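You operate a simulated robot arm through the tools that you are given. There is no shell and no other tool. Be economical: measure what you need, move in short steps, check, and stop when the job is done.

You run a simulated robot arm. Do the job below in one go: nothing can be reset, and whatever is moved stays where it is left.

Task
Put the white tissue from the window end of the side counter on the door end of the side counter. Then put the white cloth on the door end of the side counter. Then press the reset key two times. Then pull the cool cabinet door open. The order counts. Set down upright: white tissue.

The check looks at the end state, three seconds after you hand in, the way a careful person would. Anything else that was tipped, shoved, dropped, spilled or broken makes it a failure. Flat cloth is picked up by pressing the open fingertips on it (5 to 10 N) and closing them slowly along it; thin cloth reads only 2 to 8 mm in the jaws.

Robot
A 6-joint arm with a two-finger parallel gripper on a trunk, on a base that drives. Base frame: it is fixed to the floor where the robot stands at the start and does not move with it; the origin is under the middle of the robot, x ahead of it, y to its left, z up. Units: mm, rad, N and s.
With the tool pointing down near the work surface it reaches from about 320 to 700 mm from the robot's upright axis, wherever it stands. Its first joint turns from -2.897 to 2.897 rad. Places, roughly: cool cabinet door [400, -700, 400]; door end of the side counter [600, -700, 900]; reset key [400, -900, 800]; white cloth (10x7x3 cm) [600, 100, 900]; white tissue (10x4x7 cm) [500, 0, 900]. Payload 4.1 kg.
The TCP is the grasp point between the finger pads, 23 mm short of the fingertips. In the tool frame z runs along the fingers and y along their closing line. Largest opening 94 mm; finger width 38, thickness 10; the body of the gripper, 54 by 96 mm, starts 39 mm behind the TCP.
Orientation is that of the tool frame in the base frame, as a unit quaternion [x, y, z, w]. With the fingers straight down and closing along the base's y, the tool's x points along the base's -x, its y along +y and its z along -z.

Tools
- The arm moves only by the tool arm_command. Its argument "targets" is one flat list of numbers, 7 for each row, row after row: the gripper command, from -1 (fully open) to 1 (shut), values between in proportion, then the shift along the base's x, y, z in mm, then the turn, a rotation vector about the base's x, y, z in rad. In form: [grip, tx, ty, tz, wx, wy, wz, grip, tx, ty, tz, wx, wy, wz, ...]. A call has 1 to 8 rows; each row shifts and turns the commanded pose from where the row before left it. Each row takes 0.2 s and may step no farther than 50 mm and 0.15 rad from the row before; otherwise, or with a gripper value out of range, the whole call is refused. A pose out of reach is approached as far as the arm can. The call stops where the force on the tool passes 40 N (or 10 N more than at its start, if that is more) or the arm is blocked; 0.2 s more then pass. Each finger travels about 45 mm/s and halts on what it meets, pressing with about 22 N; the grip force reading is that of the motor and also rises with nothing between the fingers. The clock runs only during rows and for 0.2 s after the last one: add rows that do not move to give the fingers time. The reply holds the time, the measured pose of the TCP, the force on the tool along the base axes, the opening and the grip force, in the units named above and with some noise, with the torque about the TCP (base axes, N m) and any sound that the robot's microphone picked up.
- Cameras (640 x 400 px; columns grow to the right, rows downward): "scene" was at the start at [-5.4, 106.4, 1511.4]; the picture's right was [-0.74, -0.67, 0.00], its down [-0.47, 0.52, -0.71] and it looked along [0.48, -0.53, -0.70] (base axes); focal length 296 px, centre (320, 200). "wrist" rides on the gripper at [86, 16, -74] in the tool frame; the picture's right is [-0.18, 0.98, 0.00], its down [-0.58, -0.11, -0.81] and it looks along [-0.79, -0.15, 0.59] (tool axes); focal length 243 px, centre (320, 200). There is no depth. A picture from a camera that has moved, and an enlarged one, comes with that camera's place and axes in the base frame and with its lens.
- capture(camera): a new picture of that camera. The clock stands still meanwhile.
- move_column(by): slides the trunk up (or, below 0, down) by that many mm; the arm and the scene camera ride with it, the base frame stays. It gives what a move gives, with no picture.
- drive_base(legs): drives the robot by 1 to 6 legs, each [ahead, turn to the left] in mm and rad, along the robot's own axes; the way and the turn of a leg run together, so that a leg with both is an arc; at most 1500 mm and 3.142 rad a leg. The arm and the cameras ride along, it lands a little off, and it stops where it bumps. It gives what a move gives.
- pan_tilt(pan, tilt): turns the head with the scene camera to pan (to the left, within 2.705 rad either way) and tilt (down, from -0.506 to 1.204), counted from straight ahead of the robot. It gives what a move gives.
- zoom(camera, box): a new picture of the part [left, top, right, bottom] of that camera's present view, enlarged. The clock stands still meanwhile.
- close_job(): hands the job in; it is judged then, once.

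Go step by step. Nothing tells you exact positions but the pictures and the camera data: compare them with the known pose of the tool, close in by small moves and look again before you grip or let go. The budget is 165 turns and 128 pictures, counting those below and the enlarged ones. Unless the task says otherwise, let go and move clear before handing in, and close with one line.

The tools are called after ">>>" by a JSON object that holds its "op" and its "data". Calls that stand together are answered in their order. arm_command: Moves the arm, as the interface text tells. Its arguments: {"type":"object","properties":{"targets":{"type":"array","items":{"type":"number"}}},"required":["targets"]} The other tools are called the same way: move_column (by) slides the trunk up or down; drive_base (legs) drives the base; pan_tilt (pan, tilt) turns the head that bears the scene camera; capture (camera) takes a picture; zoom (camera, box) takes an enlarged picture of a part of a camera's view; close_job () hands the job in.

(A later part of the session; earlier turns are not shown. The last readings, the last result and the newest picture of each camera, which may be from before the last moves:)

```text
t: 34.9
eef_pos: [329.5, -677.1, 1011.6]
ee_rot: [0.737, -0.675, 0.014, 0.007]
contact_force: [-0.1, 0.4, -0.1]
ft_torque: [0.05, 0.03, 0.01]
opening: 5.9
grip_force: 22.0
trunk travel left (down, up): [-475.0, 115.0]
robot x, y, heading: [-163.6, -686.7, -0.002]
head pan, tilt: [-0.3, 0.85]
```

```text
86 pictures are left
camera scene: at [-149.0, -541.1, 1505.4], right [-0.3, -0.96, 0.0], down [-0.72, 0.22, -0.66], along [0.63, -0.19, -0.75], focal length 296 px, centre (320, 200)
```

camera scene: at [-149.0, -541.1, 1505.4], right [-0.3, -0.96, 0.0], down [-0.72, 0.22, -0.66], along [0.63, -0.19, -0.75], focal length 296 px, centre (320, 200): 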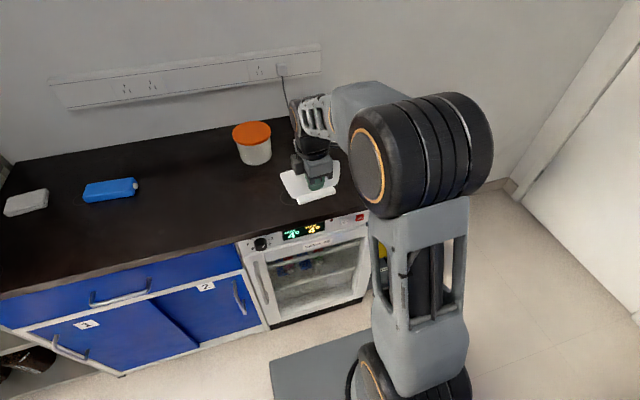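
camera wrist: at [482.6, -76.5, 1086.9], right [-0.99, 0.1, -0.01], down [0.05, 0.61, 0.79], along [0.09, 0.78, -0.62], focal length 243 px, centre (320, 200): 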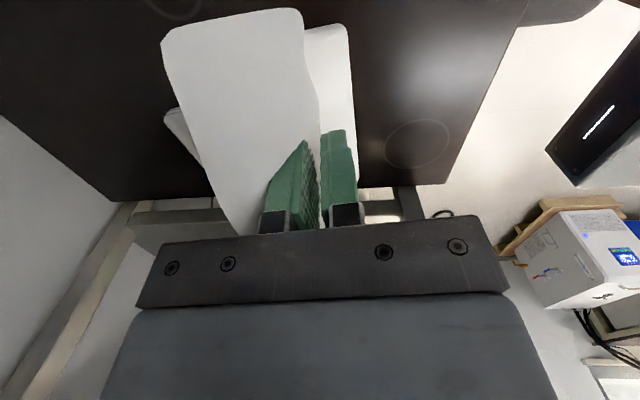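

All clear; the tissue hovers over the door end. I'll drive 110 mm closer and extend the arm to about x = 520.

>>> {"op": "drive_base", "data": {"legs": [[110, 0]]}}

>>> {"op": "arm_command", "data": {"targets": [1, 20, 0, 0, 0, 0, 0, 1, 25, 0, 0, 0, 0, 0, 1, 25, 0, -10, 0, 0, 0, 1, 10, 0, -25, 0, 0, 0, 1, 0, 0, -15, 0, 0, 0, 1, 0, 0, 0, 0, 0, 0]}}

>>> {"op": "capture", "data": {"camera": "scene"}}

>>> {"op": "capture", "data": {"camera": "wrist"}}

```text
t: 36.0
eef_pos: [439.3, -675.8, 1011.6]
ee_rot: [0.737, -0.675, 0.014, 0.008]
contact_force: [0.2, 0.9, -0.3]
ft_torque: [0.0, 0.01, 0.0]
opening: 6.1
grip_force: 22.3
trunk travel left (down, up): [-475.0, 115.0]
robot x, y, heading: [-55.4, -683.4, -0.004]
head pan, tilt: [-0.3, 0.85]
```

```text
t: 37.4
eef_pos: [519.0, -678.0, 960.5]
ee_rot: [0.736, -0.677, 0.014, 0.008]
contact_force: [-0.1, -0.8, 0.2]
ft_torque: [0.01, 0.01, 0.04]
opening: 6.0
grip_force: 21.5
trunk travel left (down, up): [-475.0, 115.0]
robot x, y, heading: [-57.2, -687.2, -0.0]
head pan, tilt: [-0.3, 0.85]
```

```text
85 pictures are left
camera scene: at [-40.2, -540.9, 1505.4], right [-0.29, -0.96, 0.0], down [-0.72, 0.22, -0.66], along [0.63, -0.19, -0.75], focal length 296 px, centre (320, 200)
```

scene: 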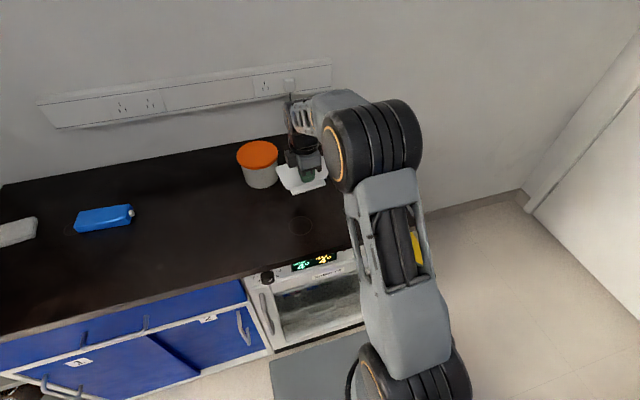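

```text
84 pictures are left
camera wrist: at [508.4, -761.2, 1036.3], right [-1.0, 0.1, -0.01], down [0.05, 0.61, 0.79], along [0.09, 0.78, -0.62], focal length 243 px, centre (320, 200)
```

wrist: 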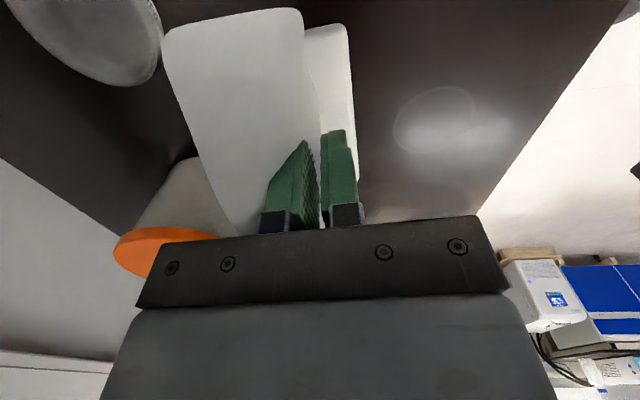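

There's good clearance from jar and dish. I'll shift 15 mm toward me and lower to just above the counter.

>>> {"op": "arm_command", "data": {"targets": [1, -8, 0, -10, 0, 0, 0, 1, -7, 0, -15, 0, 0, 0, 1, 0, 0, -15, 0, 0, 0, 1, 0, 0, -5, 0, 0, 0, 1, 0, 0, 0, 0, 0, 0]}}

>>> {"op": "zoom", "data": {"camera": "scene", "box": [230, 130, 390, 230]}}

>>> {"op": "capture", "data": {"camera": "wrist"}}

```text
t: 38.6
eef_pos: [503.9, -676.5, 915.5]
ee_rot: [0.736, -0.676, 0.015, 0.008]
contact_force: [0.3, -0.7, 0.0]
ft_torque: [0.0, -0.03, -0.02]
opening: 5.6
grip_force: 22.4
trunk travel left (down, up): [-475.0, 115.0]
robot x, y, heading: [-51.2, -685.5, 0.004]
head pan, tilt: [-0.3, 0.85]
```

```text
4.00 times, centred on (310, 180) of scene
camera zoom: at [-40.2, -541.0, 1505.4], right [-0.29, -0.96, 0.0], down [-0.72, 0.22, -0.66], along [0.63, -0.19, -0.75], focal length 1184 px, centre (360, 280)
```

zoom: 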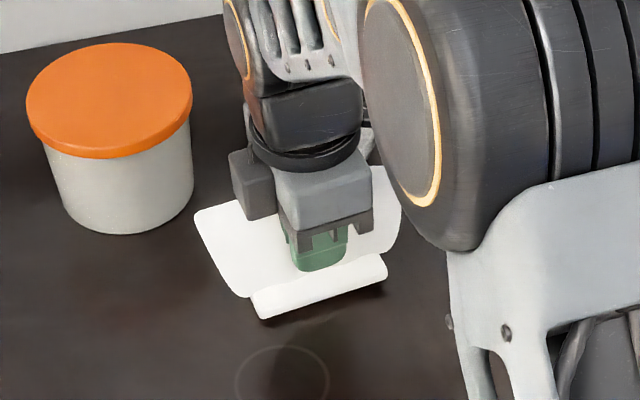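

```text
82 pictures are left
camera wrist: at [493.6, -761.1, 991.6], right [-0.99, 0.1, -0.01], down [0.05, 0.61, 0.79], along [0.09, 0.78, -0.62], focal length 243 px, centre (320, 200)
```

wrist: 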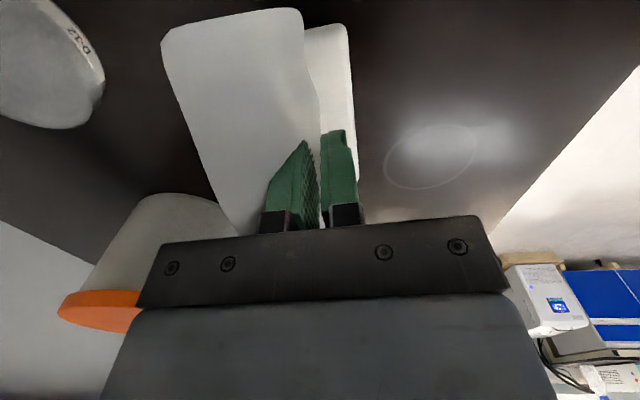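

Almost down. I'll lower in 2 mm steps and watch the force.

>>> {"op": "arm_command", "data": {"targets": [1, 0, 0, -2, 0, 0, 0, 1, 0, 0, -2, 0, 0, 0, 1, 0, 0, -2, 0, 0, 0]}}

>>> {"op": "arm_command", "data": {"targets": [1, 0, 0, -2, 0, 0, 0, 1, 0, 0, 0, 0, 0, 0]}}

>>> {"op": "zoom", "data": {"camera": "scene", "box": [230, 130, 390, 230]}}

```text
t: 39.4
eef_pos: [504.5, -676.9, 911.6]
ee_rot: [0.736, -0.677, 0.015, 0.008]
contact_force: [-0.5, -0.7, 7.0]
ft_torque: [0.26, 0.07, -0.03]
opening: 5.9
grip_force: 22.3
trunk travel left (down, up): [-475.0, 115.0]
robot x, y, heading: [-56.9, -684.6, -0.0]
head pan, tilt: [-0.3, 0.85]
```

```text
t: 40.0
eef_pos: [503.7, -679.0, 908.8]
ee_rot: [0.737, -0.676, 0.015, 0.007]
contact_force: [2.4, -2.8, 16.0]
ft_torque: [0.62, 0.14, -0.12]
opening: 6.2
grip_force: 22.3
trunk travel left (down, up): [-475.0, 115.0]
robot x, y, heading: [-55.6, -684.6, -0.0]
head pan, tilt: [-0.3, 0.85]
```

```text
4.00 times, centred on (310, 180) of scene
camera zoom: at [-41.1, -541.4, 1505.6], right [-0.3, -0.96, 0.0], down [-0.72, 0.22, -0.66], along [0.63, -0.19, -0.75], focal length 1184 px, centre (360, 280)
```

zoom: 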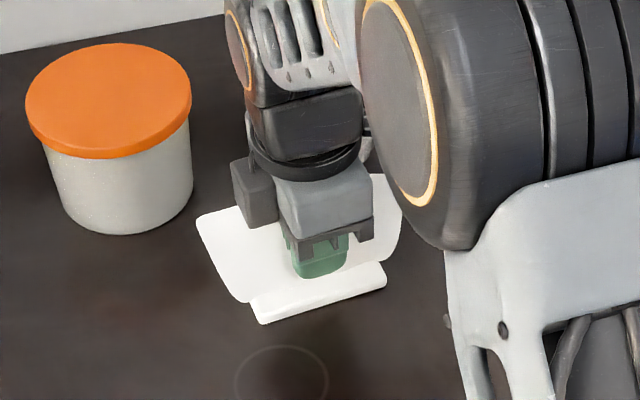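

It's on the counter (16 N, +y end first). I'll ease off 3 mm and open slowly.

>>> {"op": "arm_command", "data": {"targets": [1, 0, 0, 3, 0, 0, 0, 0.8, 0, 0, 0, 0, 0, 0, 0.6, 0, 0, 0, 0, 0, 0, 0.4, 0, 0, 0, 0, 0, 0, 0.3, 0, 0, 0, 0, 0, 0]}}

>>> {"op": "zoom", "data": {"camera": "scene", "box": [230, 130, 390, 230]}}

>>> {"op": "zoom", "data": {"camera": "wrist", "box": [140, 0, 460, 240]}}

```text
t: 41.2
eef_pos: [502.5, -676.7, 910.7]
ee_rot: [0.737, -0.676, 0.013, 0.008]
contact_force: [0.0, 0.4, 0.3]
ft_torque: [-0.01, 0.03, 0.0]
opening: 33.0
grip_force: 0.1
trunk travel left (down, up): [-475.0, 115.0]
robot x, y, heading: [-49.2, -683.2, -0.001]
head pan, tilt: [-0.3, 0.85]
```

```text
4.00 times, centred on (310, 180) of scene
camera zoom: at [-40.2, -541.0, 1505.4], right [-0.29, -0.96, 0.0], down [-0.72, 0.22, -0.66], along [0.63, -0.19, -0.75], focal length 1184 px, centre (360, 280)
```

zoom: 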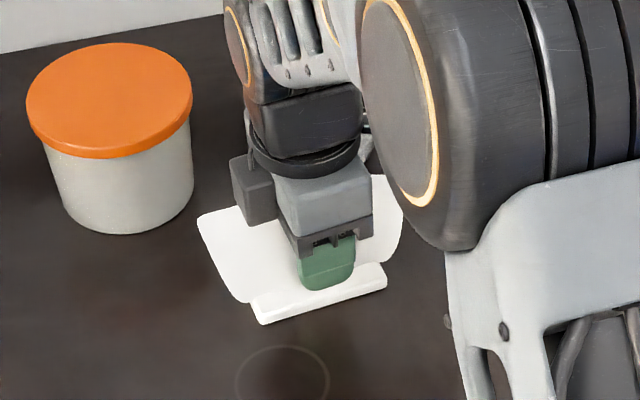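

```text
1.67 times, centred on (300, 120) of wrist
camera zoom: at [493.3, -761.0, 986.8], right [-1.0, 0.1, -0.01], down [0.05, 0.61, 0.79], along [0.09, 0.78, -0.62], focal length 404 px, centre (353, 333)
```

zoom: 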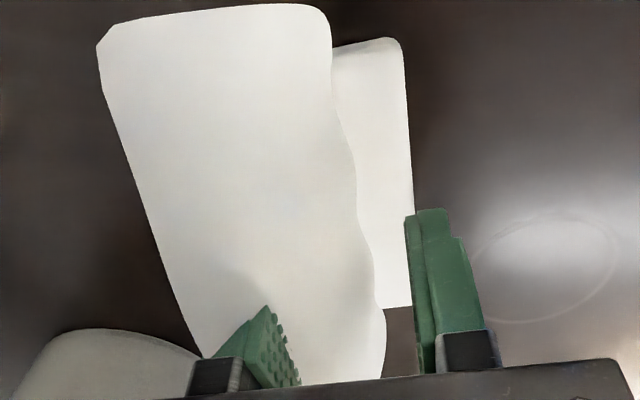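

It stands on its own with the fingers open. I'll withdraw straight up in small steps and check.

>>> {"op": "arm_command", "data": {"targets": [0.3, 0, 0, 6, 0, 0, 0, 0.3, 0, 0, 8, 0, 0, 0, 0.3, 0, 0, 12, 0, 0, 0, 0.3, 0, 0, 20, 0, 0, 0, 0.3, 0, 0, 40, 0, 0, 0, 0.3, 0, 0, 40, 0, 0, 0]}}

>>> {"op": "capture", "data": {"camera": "wrist"}}

>>> {"op": "zoom", "data": {"camera": "scene", "box": [230, 130, 390, 230]}}

```text
t: 42.6
eef_pos: [502.5, -675.0, 1036.6]
ee_rot: [0.737, -0.676, 0.014, 0.009]
contact_force: [0.0, 0.6, -0.5]
ft_torque: [0.0, 0.0, -0.01]
opening: 33.3
grip_force: 0.1
trunk travel left (down, up): [-475.0, 115.0]
robot x, y, heading: [-54.7, -682.9, 0.002]
head pan, tilt: [-0.3, 0.85]
```

```text
78 pictures are left
camera wrist: at [492.7, -760.0, 1112.6], right [-1.0, 0.1, -0.01], down [0.05, 0.61, 0.79], along [0.08, 0.78, -0.62], focal length 243 px, centre (320, 200)
```

wrist: 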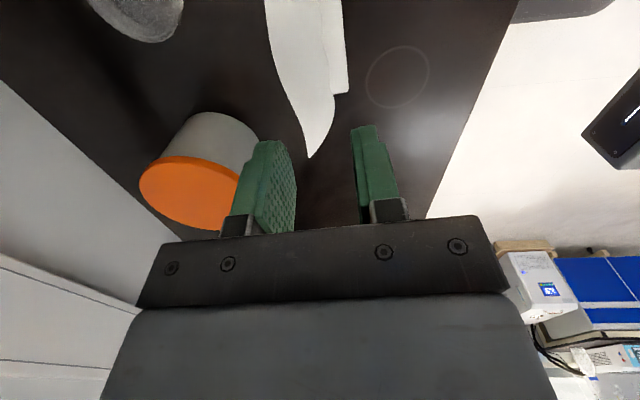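

```text
4.00 times, centred on (310, 180) of scene
camera zoom: at [-40.4, -541.0, 1505.4], right [-0.29, -0.96, 0.0], down [-0.72, 0.22, -0.66], along [0.63, -0.19, -0.75], focal length 1184 px, centre (360, 280)
```

zoom: 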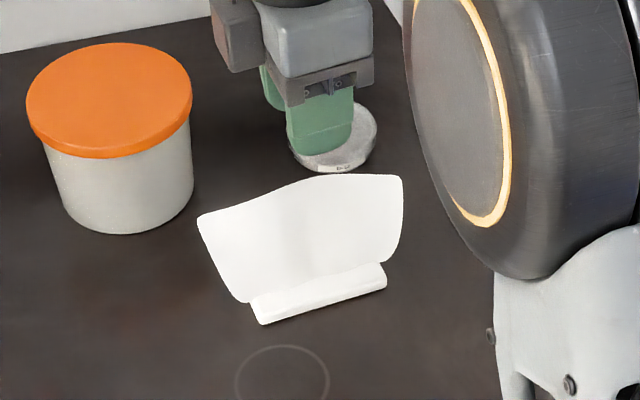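

The tissue stands upright at the door end. Now I'll go back to the window end the same way I came, for the cloth near (611, 93).

>>> {"op": "drive_base", "data": {"legs": [[-100, 0], [0, -1.571], [-710, 0], [0, 1.571], [140, 0]]}}

>>> {"op": "pan_tilt", "data": {"pan": -0.2, "tilt": 0.85}}

>>> {"op": "capture", "data": {"camera": "scene"}}

```text
t: 55.8
eef_pos: [536.1, 44.7, 1035.4]
ee_rot: [0.742, -0.67, 0.014, 0.008]
contact_force: [0.3, -0.4, 0.6]
ft_torque: [0.01, -0.01, 0.03]
opening: 32.7
grip_force: 0.0
trunk travel left (down, up): [-475.0, 115.0]
robot x, y, heading: [-18.9, 24.3, 0.019]
head pan, tilt: [-0.3, 0.85]
```

```text
t: 56.5
eef_pos: [536.2, 43.7, 1035.2]
ee_rot: [0.742, -0.67, 0.014, 0.008]
contact_force: [0.1, 0.5, 0.2]
ft_torque: [-0.04, 0.02, 0.06]
opening: 32.7
grip_force: 0.0
trunk travel left (down, up): [-475.0, 115.0]
robot x, y, heading: [-20.4, 25.2, 0.012]
head pan, tilt: [-0.201, 0.85]
```

```text
76 pictures are left
camera scene: at [-7.6, 177.6, 1505.4], right [-0.18, -0.98, 0.0], down [-0.74, 0.14, -0.66], along [0.65, -0.12, -0.75], focal length 296 px, centre (320, 200)
```

scene: 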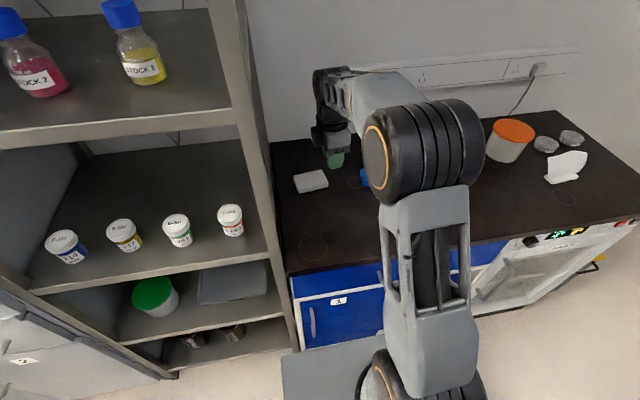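

I'll move above the cloth with the gripper wide open and look down.

>>> {"op": "arm_command", "data": {"targets": [-1, 20, 15, 0, 0.03, 0.01, 0.04, -1, 20, 15, 0, 0, 0, 0, -1, 20, 10, 0, 0, 0, 0, -1, 15, 9, -20, 0, 0, 0, -1, 0, 0, -30, 0, 0, 0, -1, 0, 0, 0, 0, 0, 0]}}

>>> {"op": "capture", "data": {"camera": "wrist"}}

>>> {"op": "zoom", "data": {"camera": "scene", "box": [260, 120, 420, 220]}}

```text
t: 57.9
eef_pos: [611.0, 94.7, 988.2]
ee_rot: [0.755, -0.655, 0.0, 0.0]
contact_force: [0.1, -0.1, -0.2]
ft_torque: [0.01, 0.01, -0.01]
opening: 94.1
grip_force: 0.1
trunk travel left (down, up): [-475.0, 115.0]
robot x, y, heading: [-23.1, 30.3, 0.014]
head pan, tilt: [-0.201, 0.85]
```

```text
75 pictures are left
camera wrist: at [605.7, 7.0, 1061.2], right [-1.0, 0.04, 0.0], down [0.03, 0.59, 0.81], along [0.04, 0.81, -0.59], focal length 243 px, centre (320, 200)
```

wrist: 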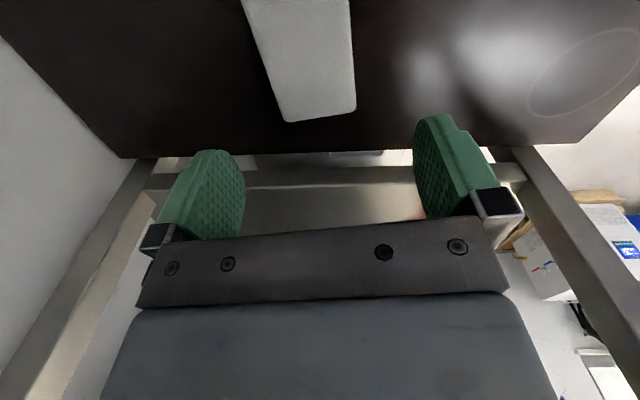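

```text
4.00 times, centred on (340, 170) of scene
camera zoom: at [-7.6, 177.6, 1505.4], right [-0.18, -0.98, 0.0], down [-0.74, 0.14, -0.66], along [0.65, -0.12, -0.75], focal length 1184 px, centre (240, 320)
```

zoom: 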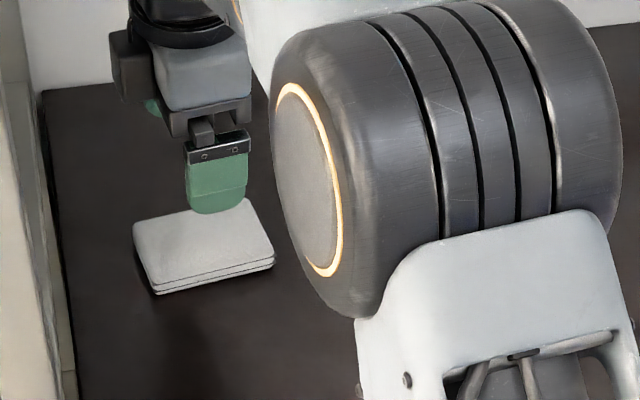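

The fingers are lined up with the cloth's yaw. I'll shift slightly and lower to just above it.

>>> {"op": "arm_command", "data": {"targets": [-1, 3, -8, -20, 0, 0, 0, -1, 0, 0, -25, 0, 0, 0, -1, 0, 0, -20, 0, 0, 0, -1, 0, 0, 0, 0, 0, 0]}}

>>> {"op": "capture", "data": {"camera": "wrist"}}

>>> {"op": "zoom", "data": {"camera": "scene", "box": [260, 120, 420, 220]}}

```text
t: 58.9
eef_pos: [614.4, 85.6, 923.0]
ee_rot: [0.755, -0.656, 0.001, 0.0]
contact_force: [-0.8, -0.9, 0.1]
ft_torque: [0.03, 0.0, 0.0]
opening: 93.9
grip_force: 0.1
trunk travel left (down, up): [-475.0, 115.0]
robot x, y, heading: [-23.6, 21.5, 0.018]
head pan, tilt: [-0.201, 0.85]
```

```text
73 pictures are left
camera wrist: at [609.3, -1.0, 995.0], right [-1.0, 0.04, 0.0], down [0.03, 0.59, 0.81], along [0.04, 0.81, -0.59], focal length 243 px, centre (320, 200)
```

wrist: 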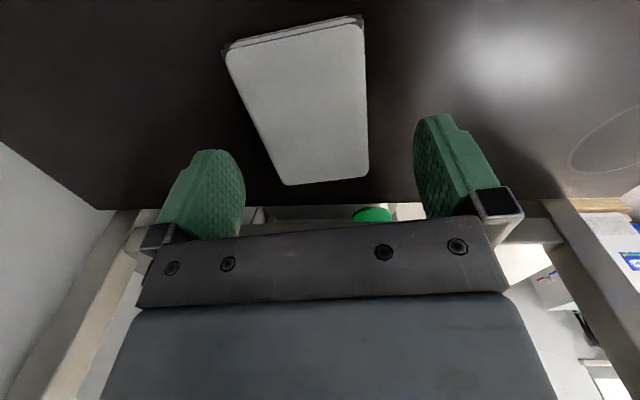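

```text
4.00 times, centred on (340, 170) of scene
camera zoom: at [-7.5, 177.6, 1505.4], right [-0.18, -0.98, 0.0], down [-0.74, 0.14, -0.66], along [0.65, -0.12, -0.75], focal length 1184 px, centre (240, 320)
```

zoom: 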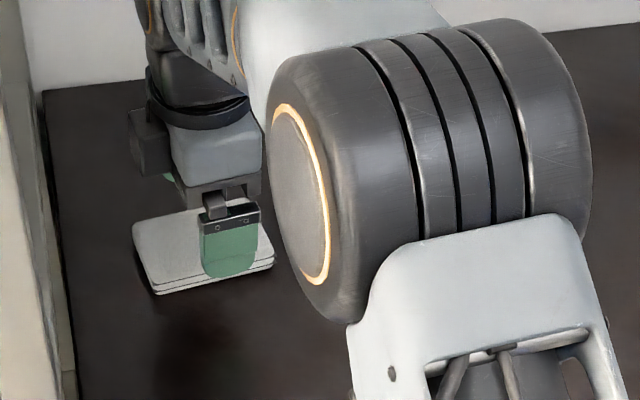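

Cloth centre is about (616, 83). I'll lower around it with fingertips about 6 mm above the counter and close slowly.

>>> {"op": "arm_command", "data": {"targets": [-1, 2, -2, -12, 0, 0, 0, -1, 0, 0, -12, 0, 0, 0, -1, 0, 0, -9, 0, 0, 0, -1, 0, 0, 0, 0, 0, 0]}}

>>> {"op": "capture", "data": {"camera": "wrist"}}

```text
t: 59.9
eef_pos: [616.2, 83.9, 888.7]
ee_rot: [0.756, -0.655, 0.001, 0.0]
contact_force: [0.5, 0.0, 0.8]
ft_torque: [0.02, -0.01, -0.02]
opening: 94.0
grip_force: 0.1
trunk travel left (down, up): [-475.0, 115.0]
robot x, y, heading: [-21.7, 26.2, 0.016]
head pan, tilt: [-0.201, 0.85]
```

```text
71 pictures are left
camera wrist: at [611.7, -3.4, 960.8], right [-1.0, 0.04, 0.0], down [0.03, 0.59, 0.81], along [0.04, 0.81, -0.59], focal length 243 px, centre (320, 200)
```

wrist: 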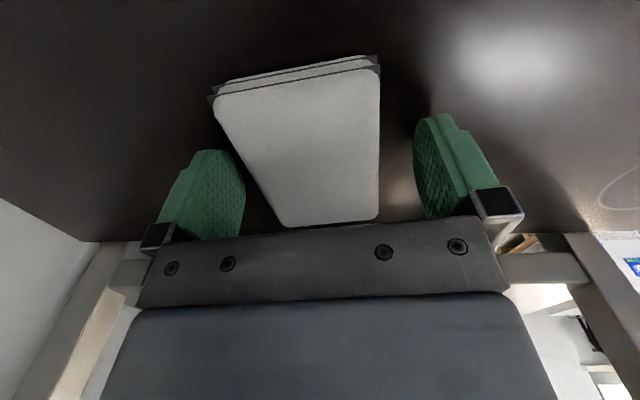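

Slightly off-centre, so I'll shift +3 mm and close slowly.

>>> {"op": "arm_command", "data": {"targets": [-1, 3, 0, 0, 0, 0, 0, -0.8, 0, 0, 0, 0, 0, 0, -0.6, 0, 0, 0, 0, 0, 0, -0.45, 0, 0, 0, 0, 0, 0, -0.3, 0, 0, 0, 0, 0, 0, -0.3, 0, 0, 0, 0, 0, 0]}}

>>> {"op": "capture", "data": {"camera": "wrist"}}

```text
t: 61.3
eef_pos: [619.4, 82.5, 888.2]
ee_rot: [0.755, -0.656, 0.0, 0.0]
contact_force: [0.7, -0.1, -0.9]
ft_torque: [0.0, 0.04, 0.0]
opening: 64.1
grip_force: 22.2
trunk travel left (down, up): [-475.0, 115.0]
robot x, y, heading: [-18.8, 32.0, 0.017]
head pan, tilt: [-0.201, 0.85]
```

```text
70 pictures are left
camera wrist: at [614.8, -3.7, 960.8], right [-1.0, 0.04, 0.0], down [0.03, 0.59, 0.81], along [0.04, 0.81, -0.59], focal length 243 px, centre (320, 200)
```

wrist: 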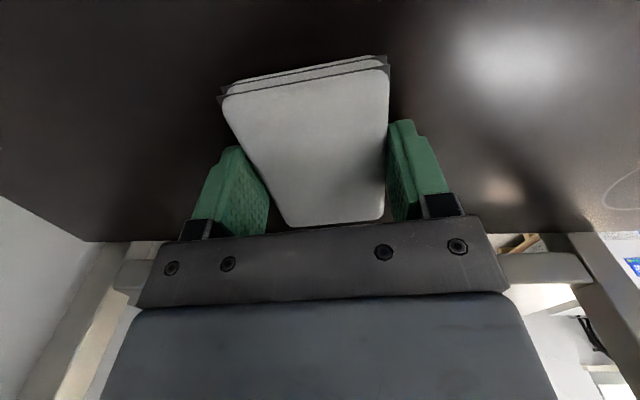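

It's gripped at 64 mm with 22 N. I'll lift and check.

>>> {"op": "arm_command", "data": {"targets": [0.2, 0, 0, 5, 0, 0, 0, 0.2, 0, 0, 15, 0, 0, 0, 0.2, 0, 0, 30, 0, 0, 0, 0.2, 0, 0, 40, 0, 0, 0, 0.2, 0, 0, 40, 0, 0, 0, 0.2, 0, 0, 0, 0, 0, 0]}}

>>> {"op": "capture", "data": {"camera": "wrist"}}

>>> {"op": "zoom", "data": {"camera": "scene", "box": [260, 80, 420, 180]}}

```text
t: 62.7
eef_pos: [617.8, 80.8, 1020.5]
ee_rot: [0.756, -0.655, 0.0, 0.0]
contact_force: [0.2, 1.0, -0.5]
ft_torque: [-0.01, -0.02, 0.02]
opening: 63.9
grip_force: 22.4
trunk travel left (down, up): [-475.0, 115.0]
robot x, y, heading: [-25.6, 28.0, 0.018]
head pan, tilt: [-0.201, 0.85]
```

```text
69 pictures are left
camera wrist: at [614.0, -5.9, 1094.0], right [-1.0, 0.04, 0.0], down [0.03, 0.59, 0.81], along [0.04, 0.81, -0.59], focal length 243 px, centre (320, 200)
```

wrist: 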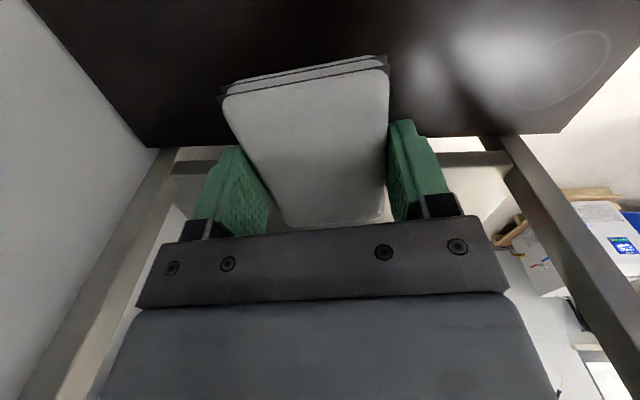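

```text
4.00 times, centred on (340, 130) of scene
camera zoom: at [-7.7, 177.6, 1505.4], right [-0.18, -0.98, 0.0], down [-0.74, 0.14, -0.66], along [0.65, -0.12, -0.75], focal length 1184 px, centre (240, 480)
```

zoom: 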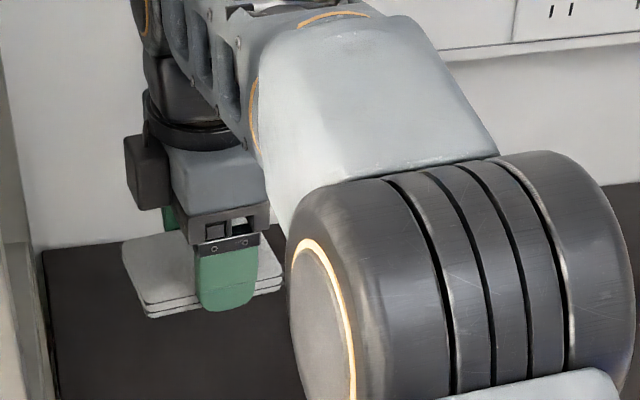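

The cloth is lifted flat. I'll retract the arm and drive back to the door end.

>>> {"op": "arm_command", "data": {"targets": [0.2, -40, 0, 0, 0, 0, 0, 0.2, -40, 0, 0, 0, 0, 0, 0.2, -40, 0, 0, 0, 0, 0]}}

>>> {"op": "drive_base", "data": {"legs": [[-140, 0], [0, -1.589], [810, 0], [0, 1.571]]}}

>>> {"op": "pan_tilt", "data": {"pan": -0.3, "tilt": 0.8}}

>>> {"op": "capture", "data": {"camera": "scene"}}

```text
t: 63.5
eef_pos: [497.8, 82.5, 1018.0]
ee_rot: [0.755, -0.656, 0.001, 0.001]
contact_force: [-0.1, -0.5, -0.9]
ft_torque: [-0.02, 0.0, 0.01]
opening: 64.3
grip_force: 22.2
trunk travel left (down, up): [-475.0, 115.0]
robot x, y, heading: [-23.3, 27.5, 0.018]
head pan, tilt: [-0.201, 0.85]
```

```text
t: 76.5
eef_pos: [351.9, -758.3, 1017.2]
ee_rot: [0.743, -0.67, 0.001, 0.0]
contact_force: [0.6, 0.0, 0.2]
ft_torque: [-0.01, 0.0, -0.01]
opening: 64.0
grip_force: 21.8
trunk travel left (down, up): [-475.0, 115.0]
robot x, y, heading: [-175.7, -792.7, -0.024]
head pan, tilt: [-0.201, 0.85]
```

```text
t: 77.2
eef_pos: [349.8, -757.5, 1016.9]
ee_rot: [0.743, -0.67, 0.001, 0.001]
contact_force: [0.6, -0.5, -0.2]
ft_torque: [-0.02, 0.01, -0.01]
opening: 63.9
grip_force: 22.0
trunk travel left (down, up): [-475.0, 115.0]
robot x, y, heading: [-169.2, -793.3, -0.027]
head pan, tilt: [-0.3, 0.799]
```

```text
67 pictures are left
camera scene: at [-151.4, -650.9, 1509.4], right [-0.32, -0.95, 0.0], down [-0.68, 0.23, -0.7], along [0.66, -0.22, -0.72], focal length 296 px, centre (320, 200)
```

scene: 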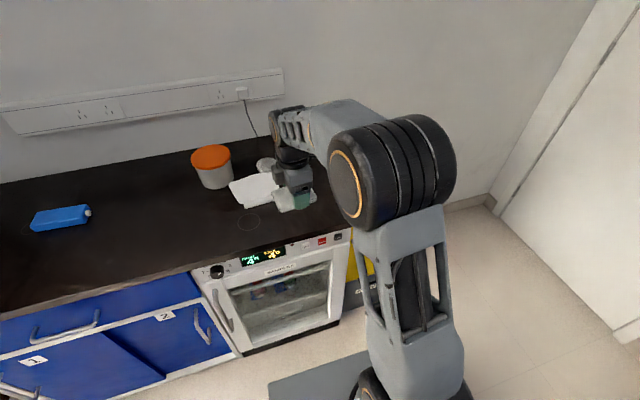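

The cloth is over the counter near (350, −758). I'll move it to about (450, −830), clear of the tissue, and lower.

>>> {"op": "arm_command", "data": {"targets": [0.2, 20, -25, 0, 0, 0, 0, 0.2, 25, -25, 0, 0, 0, 0, 0.2, 30, -23, 0, 0, 0, 0, 0.2, 25, 0, -20, 0, 0, 0, 0.2, 0, 0, -30, 0, 0, 0, 0.2, 0, 0, 0, 0, 0, 0]}}

>>> {"op": "capture", "data": {"camera": "scene"}}

>>> {"op": "capture", "data": {"camera": "wrist"}}

```text
t: 78.6
eef_pos: [452.0, -830.0, 966.5]
ee_rot: [0.742, -0.67, 0.001, 0.0]
contact_force: [-0.2, 1.3, -0.2]
ft_torque: [-0.01, -0.02, 0.01]
opening: 64.1
grip_force: 22.0
trunk travel left (down, up): [-475.0, 115.0]
robot x, y, heading: [-172.0, -794.5, -0.023]
head pan, tilt: [-0.3, 0.799]
```

```text
66 pictures are left
camera scene: at [-151.4, -651.0, 1509.5], right [-0.32, -0.95, 0.0], down [-0.68, 0.23, -0.7], along [0.66, -0.22, -0.72], focal length 296 px, centre (320, 200)
```

scene: 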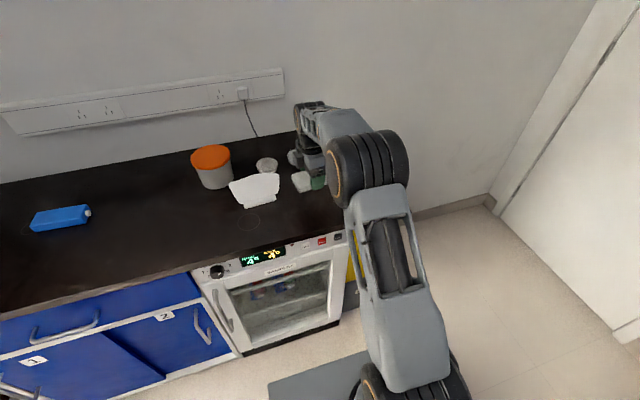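

```text
65 pictures are left
camera wrist: at [444.0, -917.0, 1039.5], right [-1.0, 0.08, 0.0], down [0.05, 0.59, 0.81], along [0.07, 0.8, -0.59], focal length 243 px, centre (320, 200)
```

wrist: 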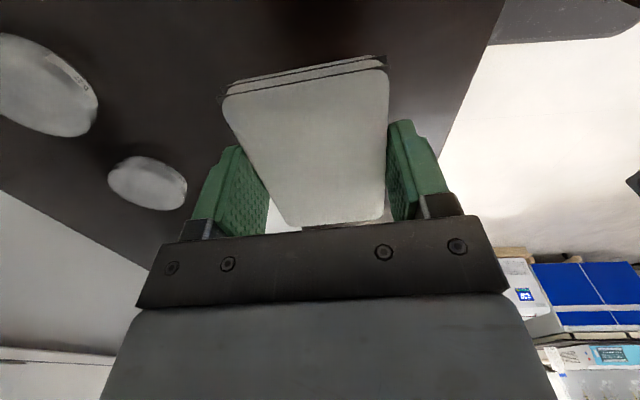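

>>> {"op": "arm_command", "data": {"targets": [0.2, 0, 0, -25, 0, 0, 0, 0.2, 0, 0, -25, 0, 0, 0, 0.2, 0, 0, -20, 0, 0, 0, 0.2, 0, 0, -3, 0, 0, 0, 0.2, 0, 0, -3, 0, 0, 0]}}

>>> {"op": "zoom", "data": {"camera": "scene", "box": [220, 130, 380, 230]}}

```text
t: 79.8
eef_pos: [450.2, -830.2, 890.8]
ee_rot: [0.743, -0.67, 0.002, 0.0]
contact_force: [-0.5, 0.4, -1.4]
ft_torque: [-0.04, 0.02, 0.0]
opening: 63.8
grip_force: 22.2
trunk travel left (down, up): [-475.0, 115.0]
robot x, y, heading: [-169.9, -794.8, -0.026]
head pan, tilt: [-0.3, 0.799]
```

```text
4.00 times, centred on (300, 180) of scene
camera zoom: at [-151.4, -651.0, 1509.4], right [-0.32, -0.95, 0.0], down [-0.68, 0.23, -0.7], along [0.66, -0.22, -0.72], focal length 1184 px, centre (400, 280)
```

zoom: 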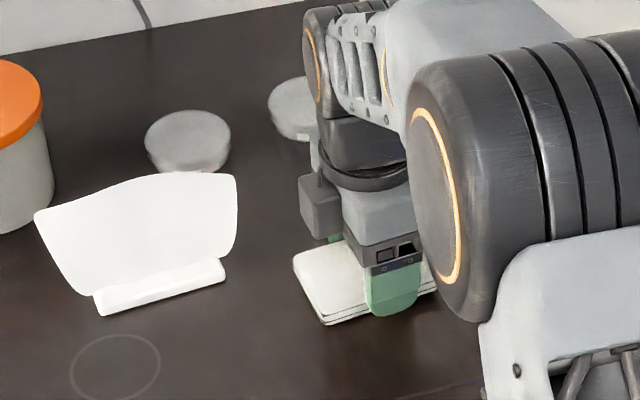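

>>> {"op": "arm_command", "data": {"targets": [0.2, 0, 0, -2, 0, 0, 0, 0.2, 0, 0, -1, 0, 0, 0, 0.2, 0, 0, 0, 0, 0, 0]}}

```text
t: 80.6
eef_pos: [450.9, -831.7, 887.3]
ee_rot: [0.742, -0.67, 0.0, -0.001]
contact_force: [0.4, -0.7, 0.1]
ft_torque: [-0.01, 0.01, 0.01]
opening: 64.1
grip_force: 22.5
trunk travel left (down, up): [-475.0, 115.0]
robot x, y, heading: [-170.8, -796.2, -0.017]
head pan, tilt: [-0.3, 0.799]
```

No contact yet, so I'll lower 1 mm at a time.

>>> {"op": "arm_command", "data": {"targets": [0.2, 0, 0, -1, 0, 0, 0, 0.2, 0, 0, -1, 0, 0, 0, 0.2, 0, 0, 0, 0, 0, 0]}}

```text
t: 81.4
eef_pos: [450.8, -829.7, 887.3]
ee_rot: [0.742, -0.67, 0.002, -0.001]
contact_force: [0.5, 0.4, 10.1]
ft_torque: [0.09, 0.33, 0.0]
opening: 64.2
grip_force: 22.3
trunk travel left (down, up): [-475.0, 115.0]
robot x, y, heading: [-170.1, -793.8, -0.019]
head pan, tilt: [-0.3, 0.799]
```

The cloth rests on the counter (10 N). I'll release slowly, rise and check.

>>> {"op": "arm_command", "data": {"targets": [-0.45, 0, 0, 1, 0, 0, 0, -0.7, 0, 0, 0, 0, 0, 0, -0.8, 0, 0, 0, 0, 0, 0, -0.8, 0, 0, 10, 0, 0, 0, -0.8, 0, 0, 30, 0, 0, 0, -0.8, 0, 0, 50, 0, 0, 0, -0.8, 0, 0, 50, 0, 0, 0]}}

>>> {"op": "capture", "data": {"camera": "wrist"}}

>>> {"op": "zoom", "data": {"camera": "scene", "box": [220, 130, 380, 230]}}

```text
t: 83.0
eef_pos: [450.4, -829.3, 1028.1]
ee_rot: [0.742, -0.67, 0.0, 0.0]
contact_force: [-0.3, 0.0, 0.8]
ft_torque: [0.05, 0.01, -0.03]
opening: 84.6
grip_force: 0.1
trunk travel left (down, up): [-475.0, 115.0]
robot x, y, heading: [-171.0, -791.8, -0.024]
head pan, tilt: [-0.3, 0.799]
```

```text
63 pictures are left
camera wrist: at [441.9, -916.7, 1100.6], right [-1.0, 0.08, 0.0], down [0.05, 0.59, 0.81], along [0.07, 0.8, -0.59], focal length 243 px, centre (320, 200)
```

wrist: 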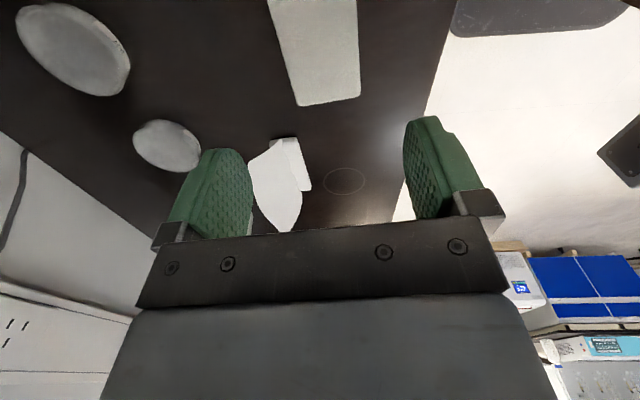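

```text
4.00 times, centred on (300, 180) of scene
camera zoom: at [-151.6, -651.0, 1509.4], right [-0.32, -0.95, 0.0], down [-0.68, 0.23, -0.7], along [0.66, -0.22, -0.72], focal length 1184 px, centre (400, 280)
```

zoom: 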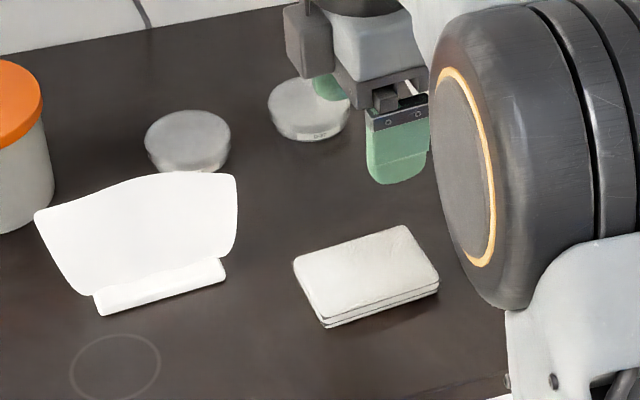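

Both items are placed. Now I'll look closely at the cabinet's control panel for the reset key.

>>> {"op": "zoom", "data": {"camera": "scene", "box": [190, 220, 350, 320]}}

>>> {"op": "zoom", "data": {"camera": "scene", "box": [285, 222, 355, 266]}}

```text
4.00 times, centred on (270, 270) of scene
camera zoom: at [-151.6, -651.0, 1509.4], right [-0.32, -0.95, 0.0], down [-0.68, 0.23, -0.7], along [0.66, -0.22, -0.72], focal length 1184 px, centre (520, -80)
```

zoom: 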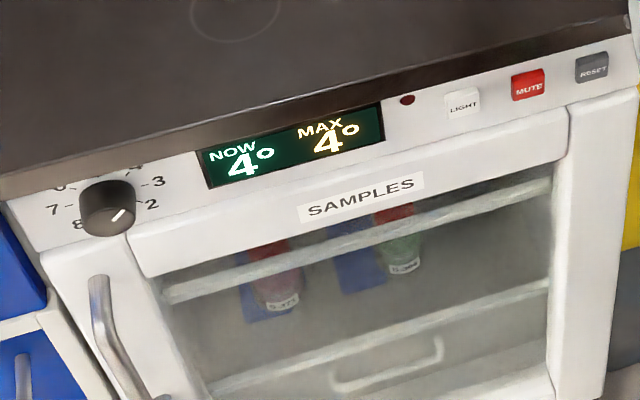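

```text
9.09 times, centred on (320, 244) of scene
camera zoom: at [-151.6, -651.0, 1509.4], right [-0.32, -0.95, 0.0], down [-0.68, 0.23, -0.7], along [0.66, -0.22, -0.72], focal length 2690 px, centre (320, -200)
```

zoom: 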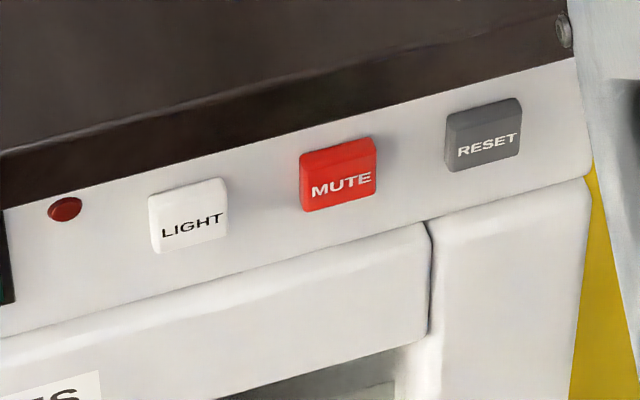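

RESET is the grey rightmost key, near (340, −872, 795). I'll back off and turn the closed gripper to point horizontally forward.

>>> {"op": "drive_base", "data": {"legs": [[-130, 0.022]]}}

>>> {"op": "arm_command", "data": {"targets": [0.5, -20, 0, 0, 0, 0, -0.1, 1, -20, 0, 0, 0, -0.15, 0, 1, -20, 0, 0, 0, -0.15, 0, 1, -20, 0, 0, 0, -0.15, 0, 1, -20, 0, 0, 0, -0.15, 0, 1, 0, 0, 0, 0, -0.15, 0, 1, 0, 0, 0, 0, -0.15, 0]}}

>>> {"op": "arm_command", "data": {"targets": [1, 0, 0, 0, 0, -0.15, 0, 1, 0, 0, 0, 0, -0.15, 0, 1, 0, 0, 0, 0, -0.15, 0, 1, 0, 0, 0, 0, -0.15, 0, 1, 0, 0, 0, 0, -0.071, 0]}}

>>> {"op": "capture", "data": {"camera": "scene"}}

```text
t: 84.3
eef_pos: [317.2, -812.9, 1027.2]
ee_rot: [0.75, -0.661, 0.001, 0.0]
contact_force: [0.3, -0.1, 0.8]
ft_torque: [0.03, 0.03, 0.02]
opening: 84.5
grip_force: 0.1
trunk travel left (down, up): [-475.0, 115.0]
robot x, y, heading: [-304.0, -790.2, -0.003]
head pan, tilt: [-0.3, 0.799]
```

```text
t: 85.9
eef_pos: [217.2, -819.2, 1030.2]
ee_rot: [0.655, -0.646, 0.29, -0.264]
contact_force: [0.7, 0.0, -0.1]
ft_torque: [0.02, 0.0, 0.03]
opening: 0.0
grip_force: 22.3
out of reach, approached as far as the arm can: row 7
trunk travel left (down, up): [-475.0, 115.0]
robot x, y, heading: [-304.4, -792.3, -0.0]
head pan, tilt: [-0.3, 0.799]
```

```text
t: 87.1
eef_pos: [217.8, -818.6, 1029.6]
ee_rot: [0.523, -0.523, 0.489, -0.463]
contact_force: [-0.4, -0.1, -0.3]
ft_torque: [0.0, 0.03, 0.0]
opening: 0.1
grip_force: 21.6
trunk travel left (down, up): [-475.0, 115.0]
robot x, y, heading: [-304.1, -789.3, -0.002]
head pan, tilt: [-0.3, 0.799]
```

```text
59 pictures are left
camera scene: at [-287.6, -649.1, 1509.5], right [-0.3, -0.96, 0.0], down [-0.69, 0.21, -0.7], along [0.67, -0.21, -0.72], focal length 296 px, centre (320, 200)
```

scene: 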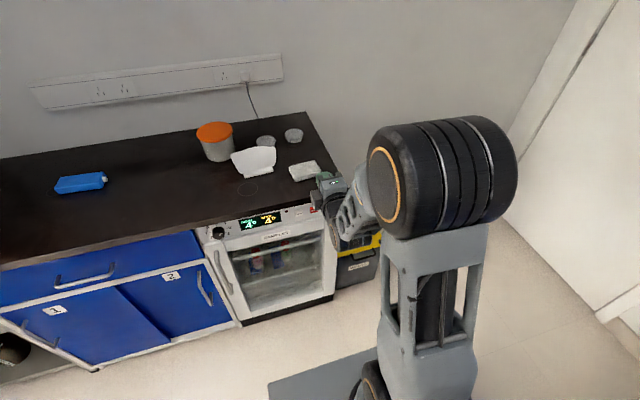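

The gripper now points forward with the tips well clear. I'll lower the trunk so it comes level with the key and trim the orientation.

>>> {"op": "move_column", "data": {"by": -230}}

>>> {"op": "arm_command", "data": {"targets": [1, 0, -25, 0, 0, -0.09, 0.027, 1, 0, -25, 0, 0, 0, 0, 1, 0, 0, 0, 0, 0, 0]}}

>>> {"op": "capture", "data": {"camera": "wrist"}}

>>> {"op": "pan_tilt", "data": {"pan": -0.25, "tilt": 0.6}}

>>> {"op": "capture", "data": {"camera": "scene"}}

```text
t: 89.5
eef_pos: [218.1, -818.6, 800.3]
ee_rot: [-0.523, 0.524, -0.489, 0.462]
contact_force: [-0.3, -0.6, -0.2]
ft_torque: [-0.01, 0.02, 0.0]
opening: 0.3
grip_force: 22.4
trunk travel left (down, up): [-245.0, 345.0]
robot x, y, heading: [-305.4, -794.8, 0.001]
head pan, tilt: [-0.3, 0.799]
```

```text
t: 90.3
eef_pos: [217.7, -869.0, 801.9]
ee_rot: [0.508, -0.495, 0.505, -0.491]
contact_force: [-0.5, -0.4, -0.2]
ft_torque: [0.03, -0.01, 0.04]
opening: 0.2
grip_force: 22.1
trunk travel left (down, up): [-245.0, 345.0]
robot x, y, heading: [-307.0, -793.4, 0.002]
head pan, tilt: [-0.3, 0.799]
```

```text
58 pictures are left
camera wrist: at [143.3, -954.5, 786.3], right [-0.01, 0.16, -0.99], down [-0.81, 0.58, 0.1], along [0.59, 0.8, 0.12], focal length 243 px, centre (320, 200)
```

wrist: 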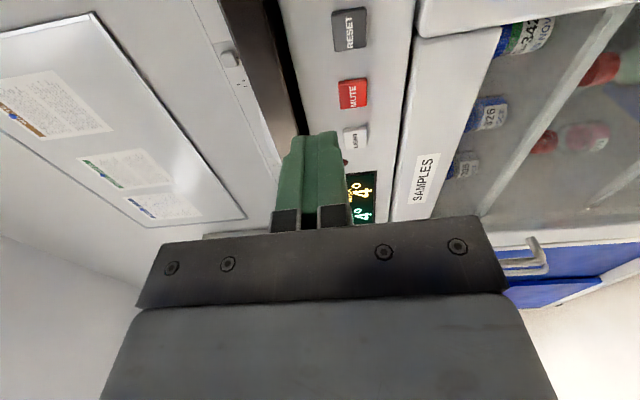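

```text
t: 91.0
eef_pos: [217.9, -868.0, 801.0]
ee_rot: [0.508, -0.494, 0.505, -0.492]
contact_force: [0.3, 0.5, -0.1]
ft_torque: [0.0, 0.0, 0.01]
opening: 0.2
grip_force: 22.3
trunk travel left (down, up): [-245.0, 345.0]
robot x, y, heading: [-302.0, -792.2, 0.003]
head pan, tilt: [-0.25, 0.6]
```

```text
57 pictures are left
camera scene: at [-279.1, -647.1, 1296.3], right [-0.25, -0.97, 0.0], down [-0.55, 0.14, -0.82], along [0.8, -0.2, -0.57], focal length 296 px, centre (320, 200)
```

scene: 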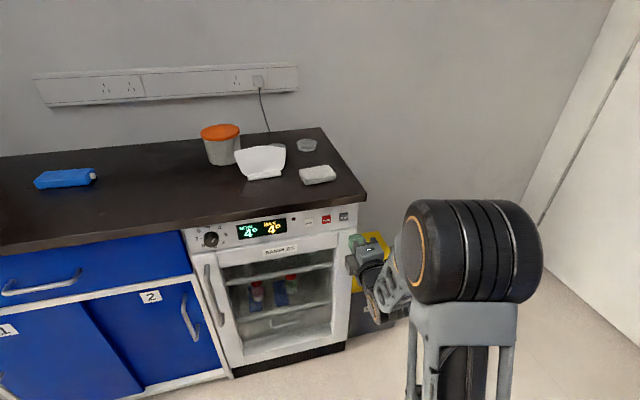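

Triangulation puts RESET at about (363, −876, 772). I'll line up and approach to about 30 mm, then look again.

>>> {"op": "arm_command", "data": {"targets": [1, 20, -4, -15, 0, 0, 0, 1, 30, -3, -15, 0, 0, 0, 1, 30, 0, 0, 0, 0, 0, 1, 10, 0, 0, 0, 0, 0, 1, 0, 0, 0, 0, 0, 0]}}

>>> {"op": "capture", "data": {"camera": "wrist"}}

>>> {"op": "zoom", "data": {"camera": "scene", "box": [260, 170, 420, 270]}}

```text
t: 92.2
eef_pos: [306.1, -874.5, 768.5]
ee_rot: [0.508, -0.494, 0.506, -0.492]
contact_force: [0.3, 0.1, 0.2]
ft_torque: [0.0, 0.0, -0.04]
opening: 0.0
grip_force: 21.8
trunk travel left (down, up): [-245.0, 345.0]
robot x, y, heading: [-302.7, -793.6, -0.0]
head pan, tilt: [-0.25, 0.6]
```

```text
56 pictures are left
camera wrist: at [231.2, -960.4, 755.0], right [-0.01, 0.16, -0.99], down [-0.81, 0.58, 0.1], along [0.59, 0.8, 0.12], focal length 243 px, centre (320, 200)
```

wrist: 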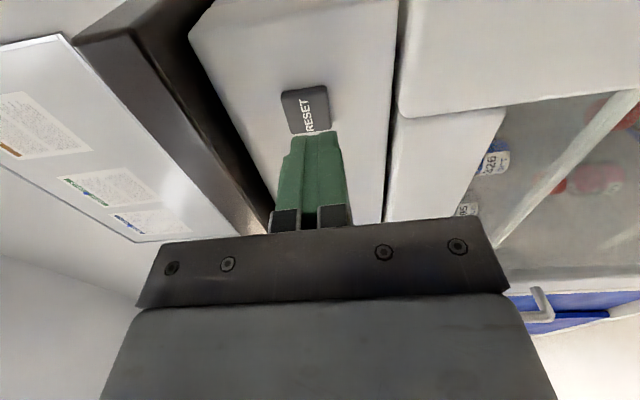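

```text
4.00 times, centred on (340, 220) of scene
camera zoom: at [-279.1, -647.1, 1296.3], right [-0.25, -0.97, 0.0], down [-0.55, 0.14, -0.83], along [0.8, -0.2, -0.56], focal length 1184 px, centre (240, 120)
```

zoom: 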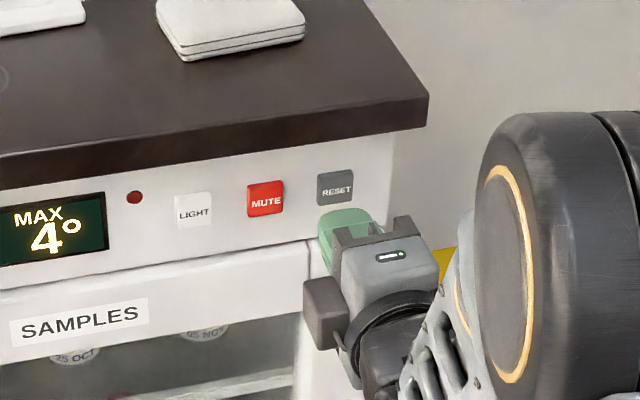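

The key centre is about (358, −878, 776), so I'll raise 8 mm, shift −4 mm in y and advance 14 mm.

>>> {"op": "arm_command", "data": {"targets": [1, 0, -4, 8, 0, 0, 0, 1, 14, 0, 0, 0, 0, 0, 1, 0, 0, 0, 0, 0, 0]}}

>>> {"op": "capture", "data": {"camera": "wrist"}}

>>> {"op": "zoom", "data": {"camera": "scene", "box": [300, 190, 380, 240]}}

```text
t: 93.0
eef_pos: [321.0, -877.9, 778.6]
ee_rot: [0.508, -0.494, 0.505, -0.492]
contact_force: [0.4, -0.3, 0.4]
ft_torque: [-0.01, -0.03, 0.01]
opening: 0.0
grip_force: 21.7
trunk travel left (down, up): [-245.0, 345.0]
robot x, y, heading: [-306.8, -791.2, -0.005]
head pan, tilt: [-0.25, 0.6]
```

```text
54 pictures are left
camera wrist: at [245.7, -964.8, 763.0], right [-0.01, 0.16, -0.99], down [-0.81, 0.58, 0.1], along [0.59, 0.8, 0.12], focal length 243 px, centre (320, 200)
```

wrist: 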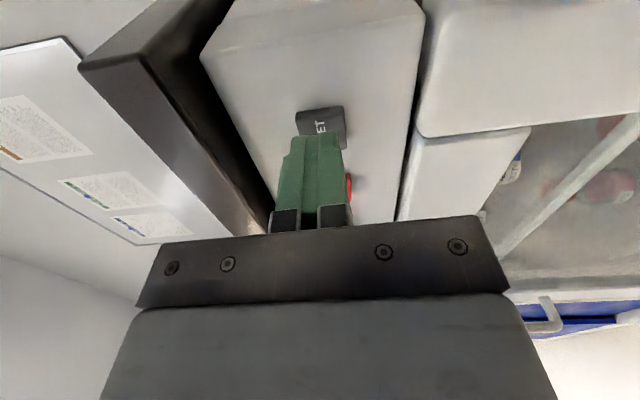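

```text
8.00 times, centred on (340, 215) of scene
camera zoom: at [-279.1, -647.1, 1296.3], right [-0.25, -0.97, 0.0], down [-0.55, 0.14, -0.83], along [0.8, -0.2, -0.56], focal length 2367 px, centre (160, 80)
```

zoom: 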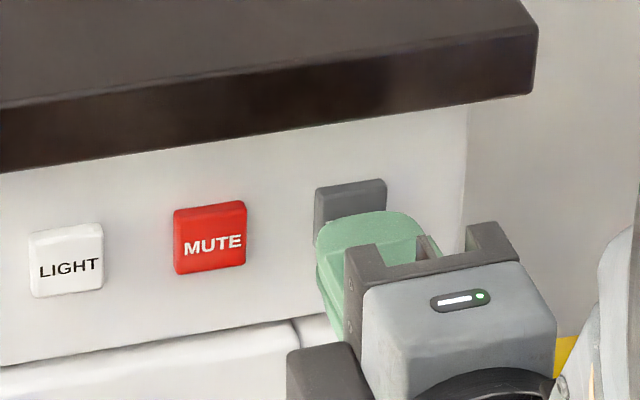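

Well aligned. I'll shift +3 mm in y and advance gently until I feel or hear the key.

>>> {"op": "arm_command", "data": {"targets": [1, 5, 3, 0, 0, 0, 0, 1, 4, 0, 0, 0, 0, 0, 1, 0, 0, 0, 0, 0, 0]}}

```text
t: 93.8
eef_pos: [330.2, -875.5, 777.5]
ee_rot: [0.508, -0.495, 0.505, -0.492]
contact_force: [-0.5, 0.2, 0.6]
ft_torque: [-0.03, 0.02, -0.03]
opening: 0.0
grip_force: 22.3
trunk travel left (down, up): [-245.0, 345.0]
robot x, y, heading: [-303.3, -793.4, 0.001]
head pan, tilt: [-0.25, 0.6]
```

>>> {"op": "arm_command", "data": {"targets": [1, 2, 0, 0, 0, 0, 0, 1, 2, 0, 0, 0, 0, 0]}}

```text
t: 94.4
eef_pos: [333.6, -877.0, 778.0]
ee_rot: [0.508, -0.495, 0.505, -0.492]
contact_force: [-6.0, 0.2, 0.1]
ft_torque: [-0.01, -0.02, -0.03]
opening: 0.0
grip_force: 22.0
trunk travel left (down, up): [-245.0, 345.0]
robot x, y, heading: [-302.8, -793.6, 0.001]
head pan, tilt: [-0.25, 0.6]
heard: click
```

A click: that's the first press. I'll back off to release fully, checking for any release sound.

>>> {"op": "arm_command", "data": {"targets": [1, -4, 0, 0, 0, 0, 0, 1, -5, 0, 0, 0, 0, 0, 1, 0, 0, 0, 0, 0, 0]}}

>>> {"op": "zoom", "data": {"camera": "scene", "box": [220, 180, 380, 280]}}

```text
t: 95.2
eef_pos: [326.2, -875.1, 778.6]
ee_rot: [0.508, -0.495, 0.505, -0.492]
contact_force: [0.0, 0.6, 0.1]
ft_torque: [0.0, 0.0, -0.02]
opening: 0.0
grip_force: 21.9
trunk travel left (down, up): [-245.0, 345.0]
robot x, y, heading: [-304.3, -792.3, -0.003]
head pan, tilt: [-0.25, 0.6]
```

```text
4.00 times, centred on (300, 230) of scene
camera zoom: at [-279.1, -647.1, 1296.3], right [-0.25, -0.97, 0.0], down [-0.55, 0.14, -0.83], along [0.8, -0.2, -0.56], focal length 1184 px, centre (400, 80)
```

zoom: 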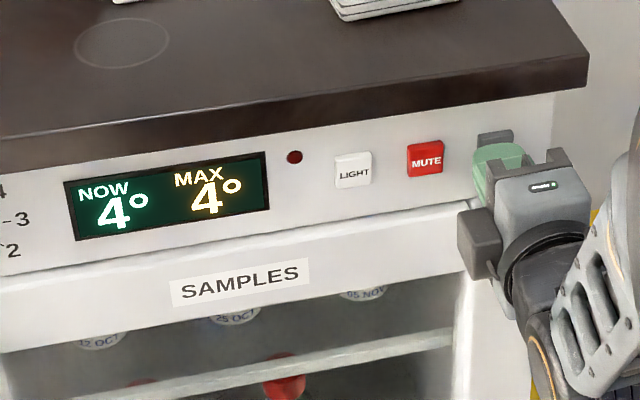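

Released. Second press in the same small steps.

>>> {"op": "arm_command", "data": {"targets": [1, 5, 0, 0, 0, 0, 0, 1, 2, 0, 0, 0, 0, 0, 1, 2, 0, 0, 0, 0, 0]}}

```text
t: 96.0
eef_pos: [334.0, -876.1, 777.2]
ee_rot: [0.507, -0.494, 0.506, -0.493]
contact_force: [-7.0, 0.0, 1.1]
ft_torque: [-0.03, -0.08, 0.01]
opening: 0.0
grip_force: 22.3
trunk travel left (down, up): [-245.0, 345.0]
robot x, y, heading: [-304.4, -790.6, -0.002]
head pan, tilt: [-0.25, 0.6]
heard: click
```

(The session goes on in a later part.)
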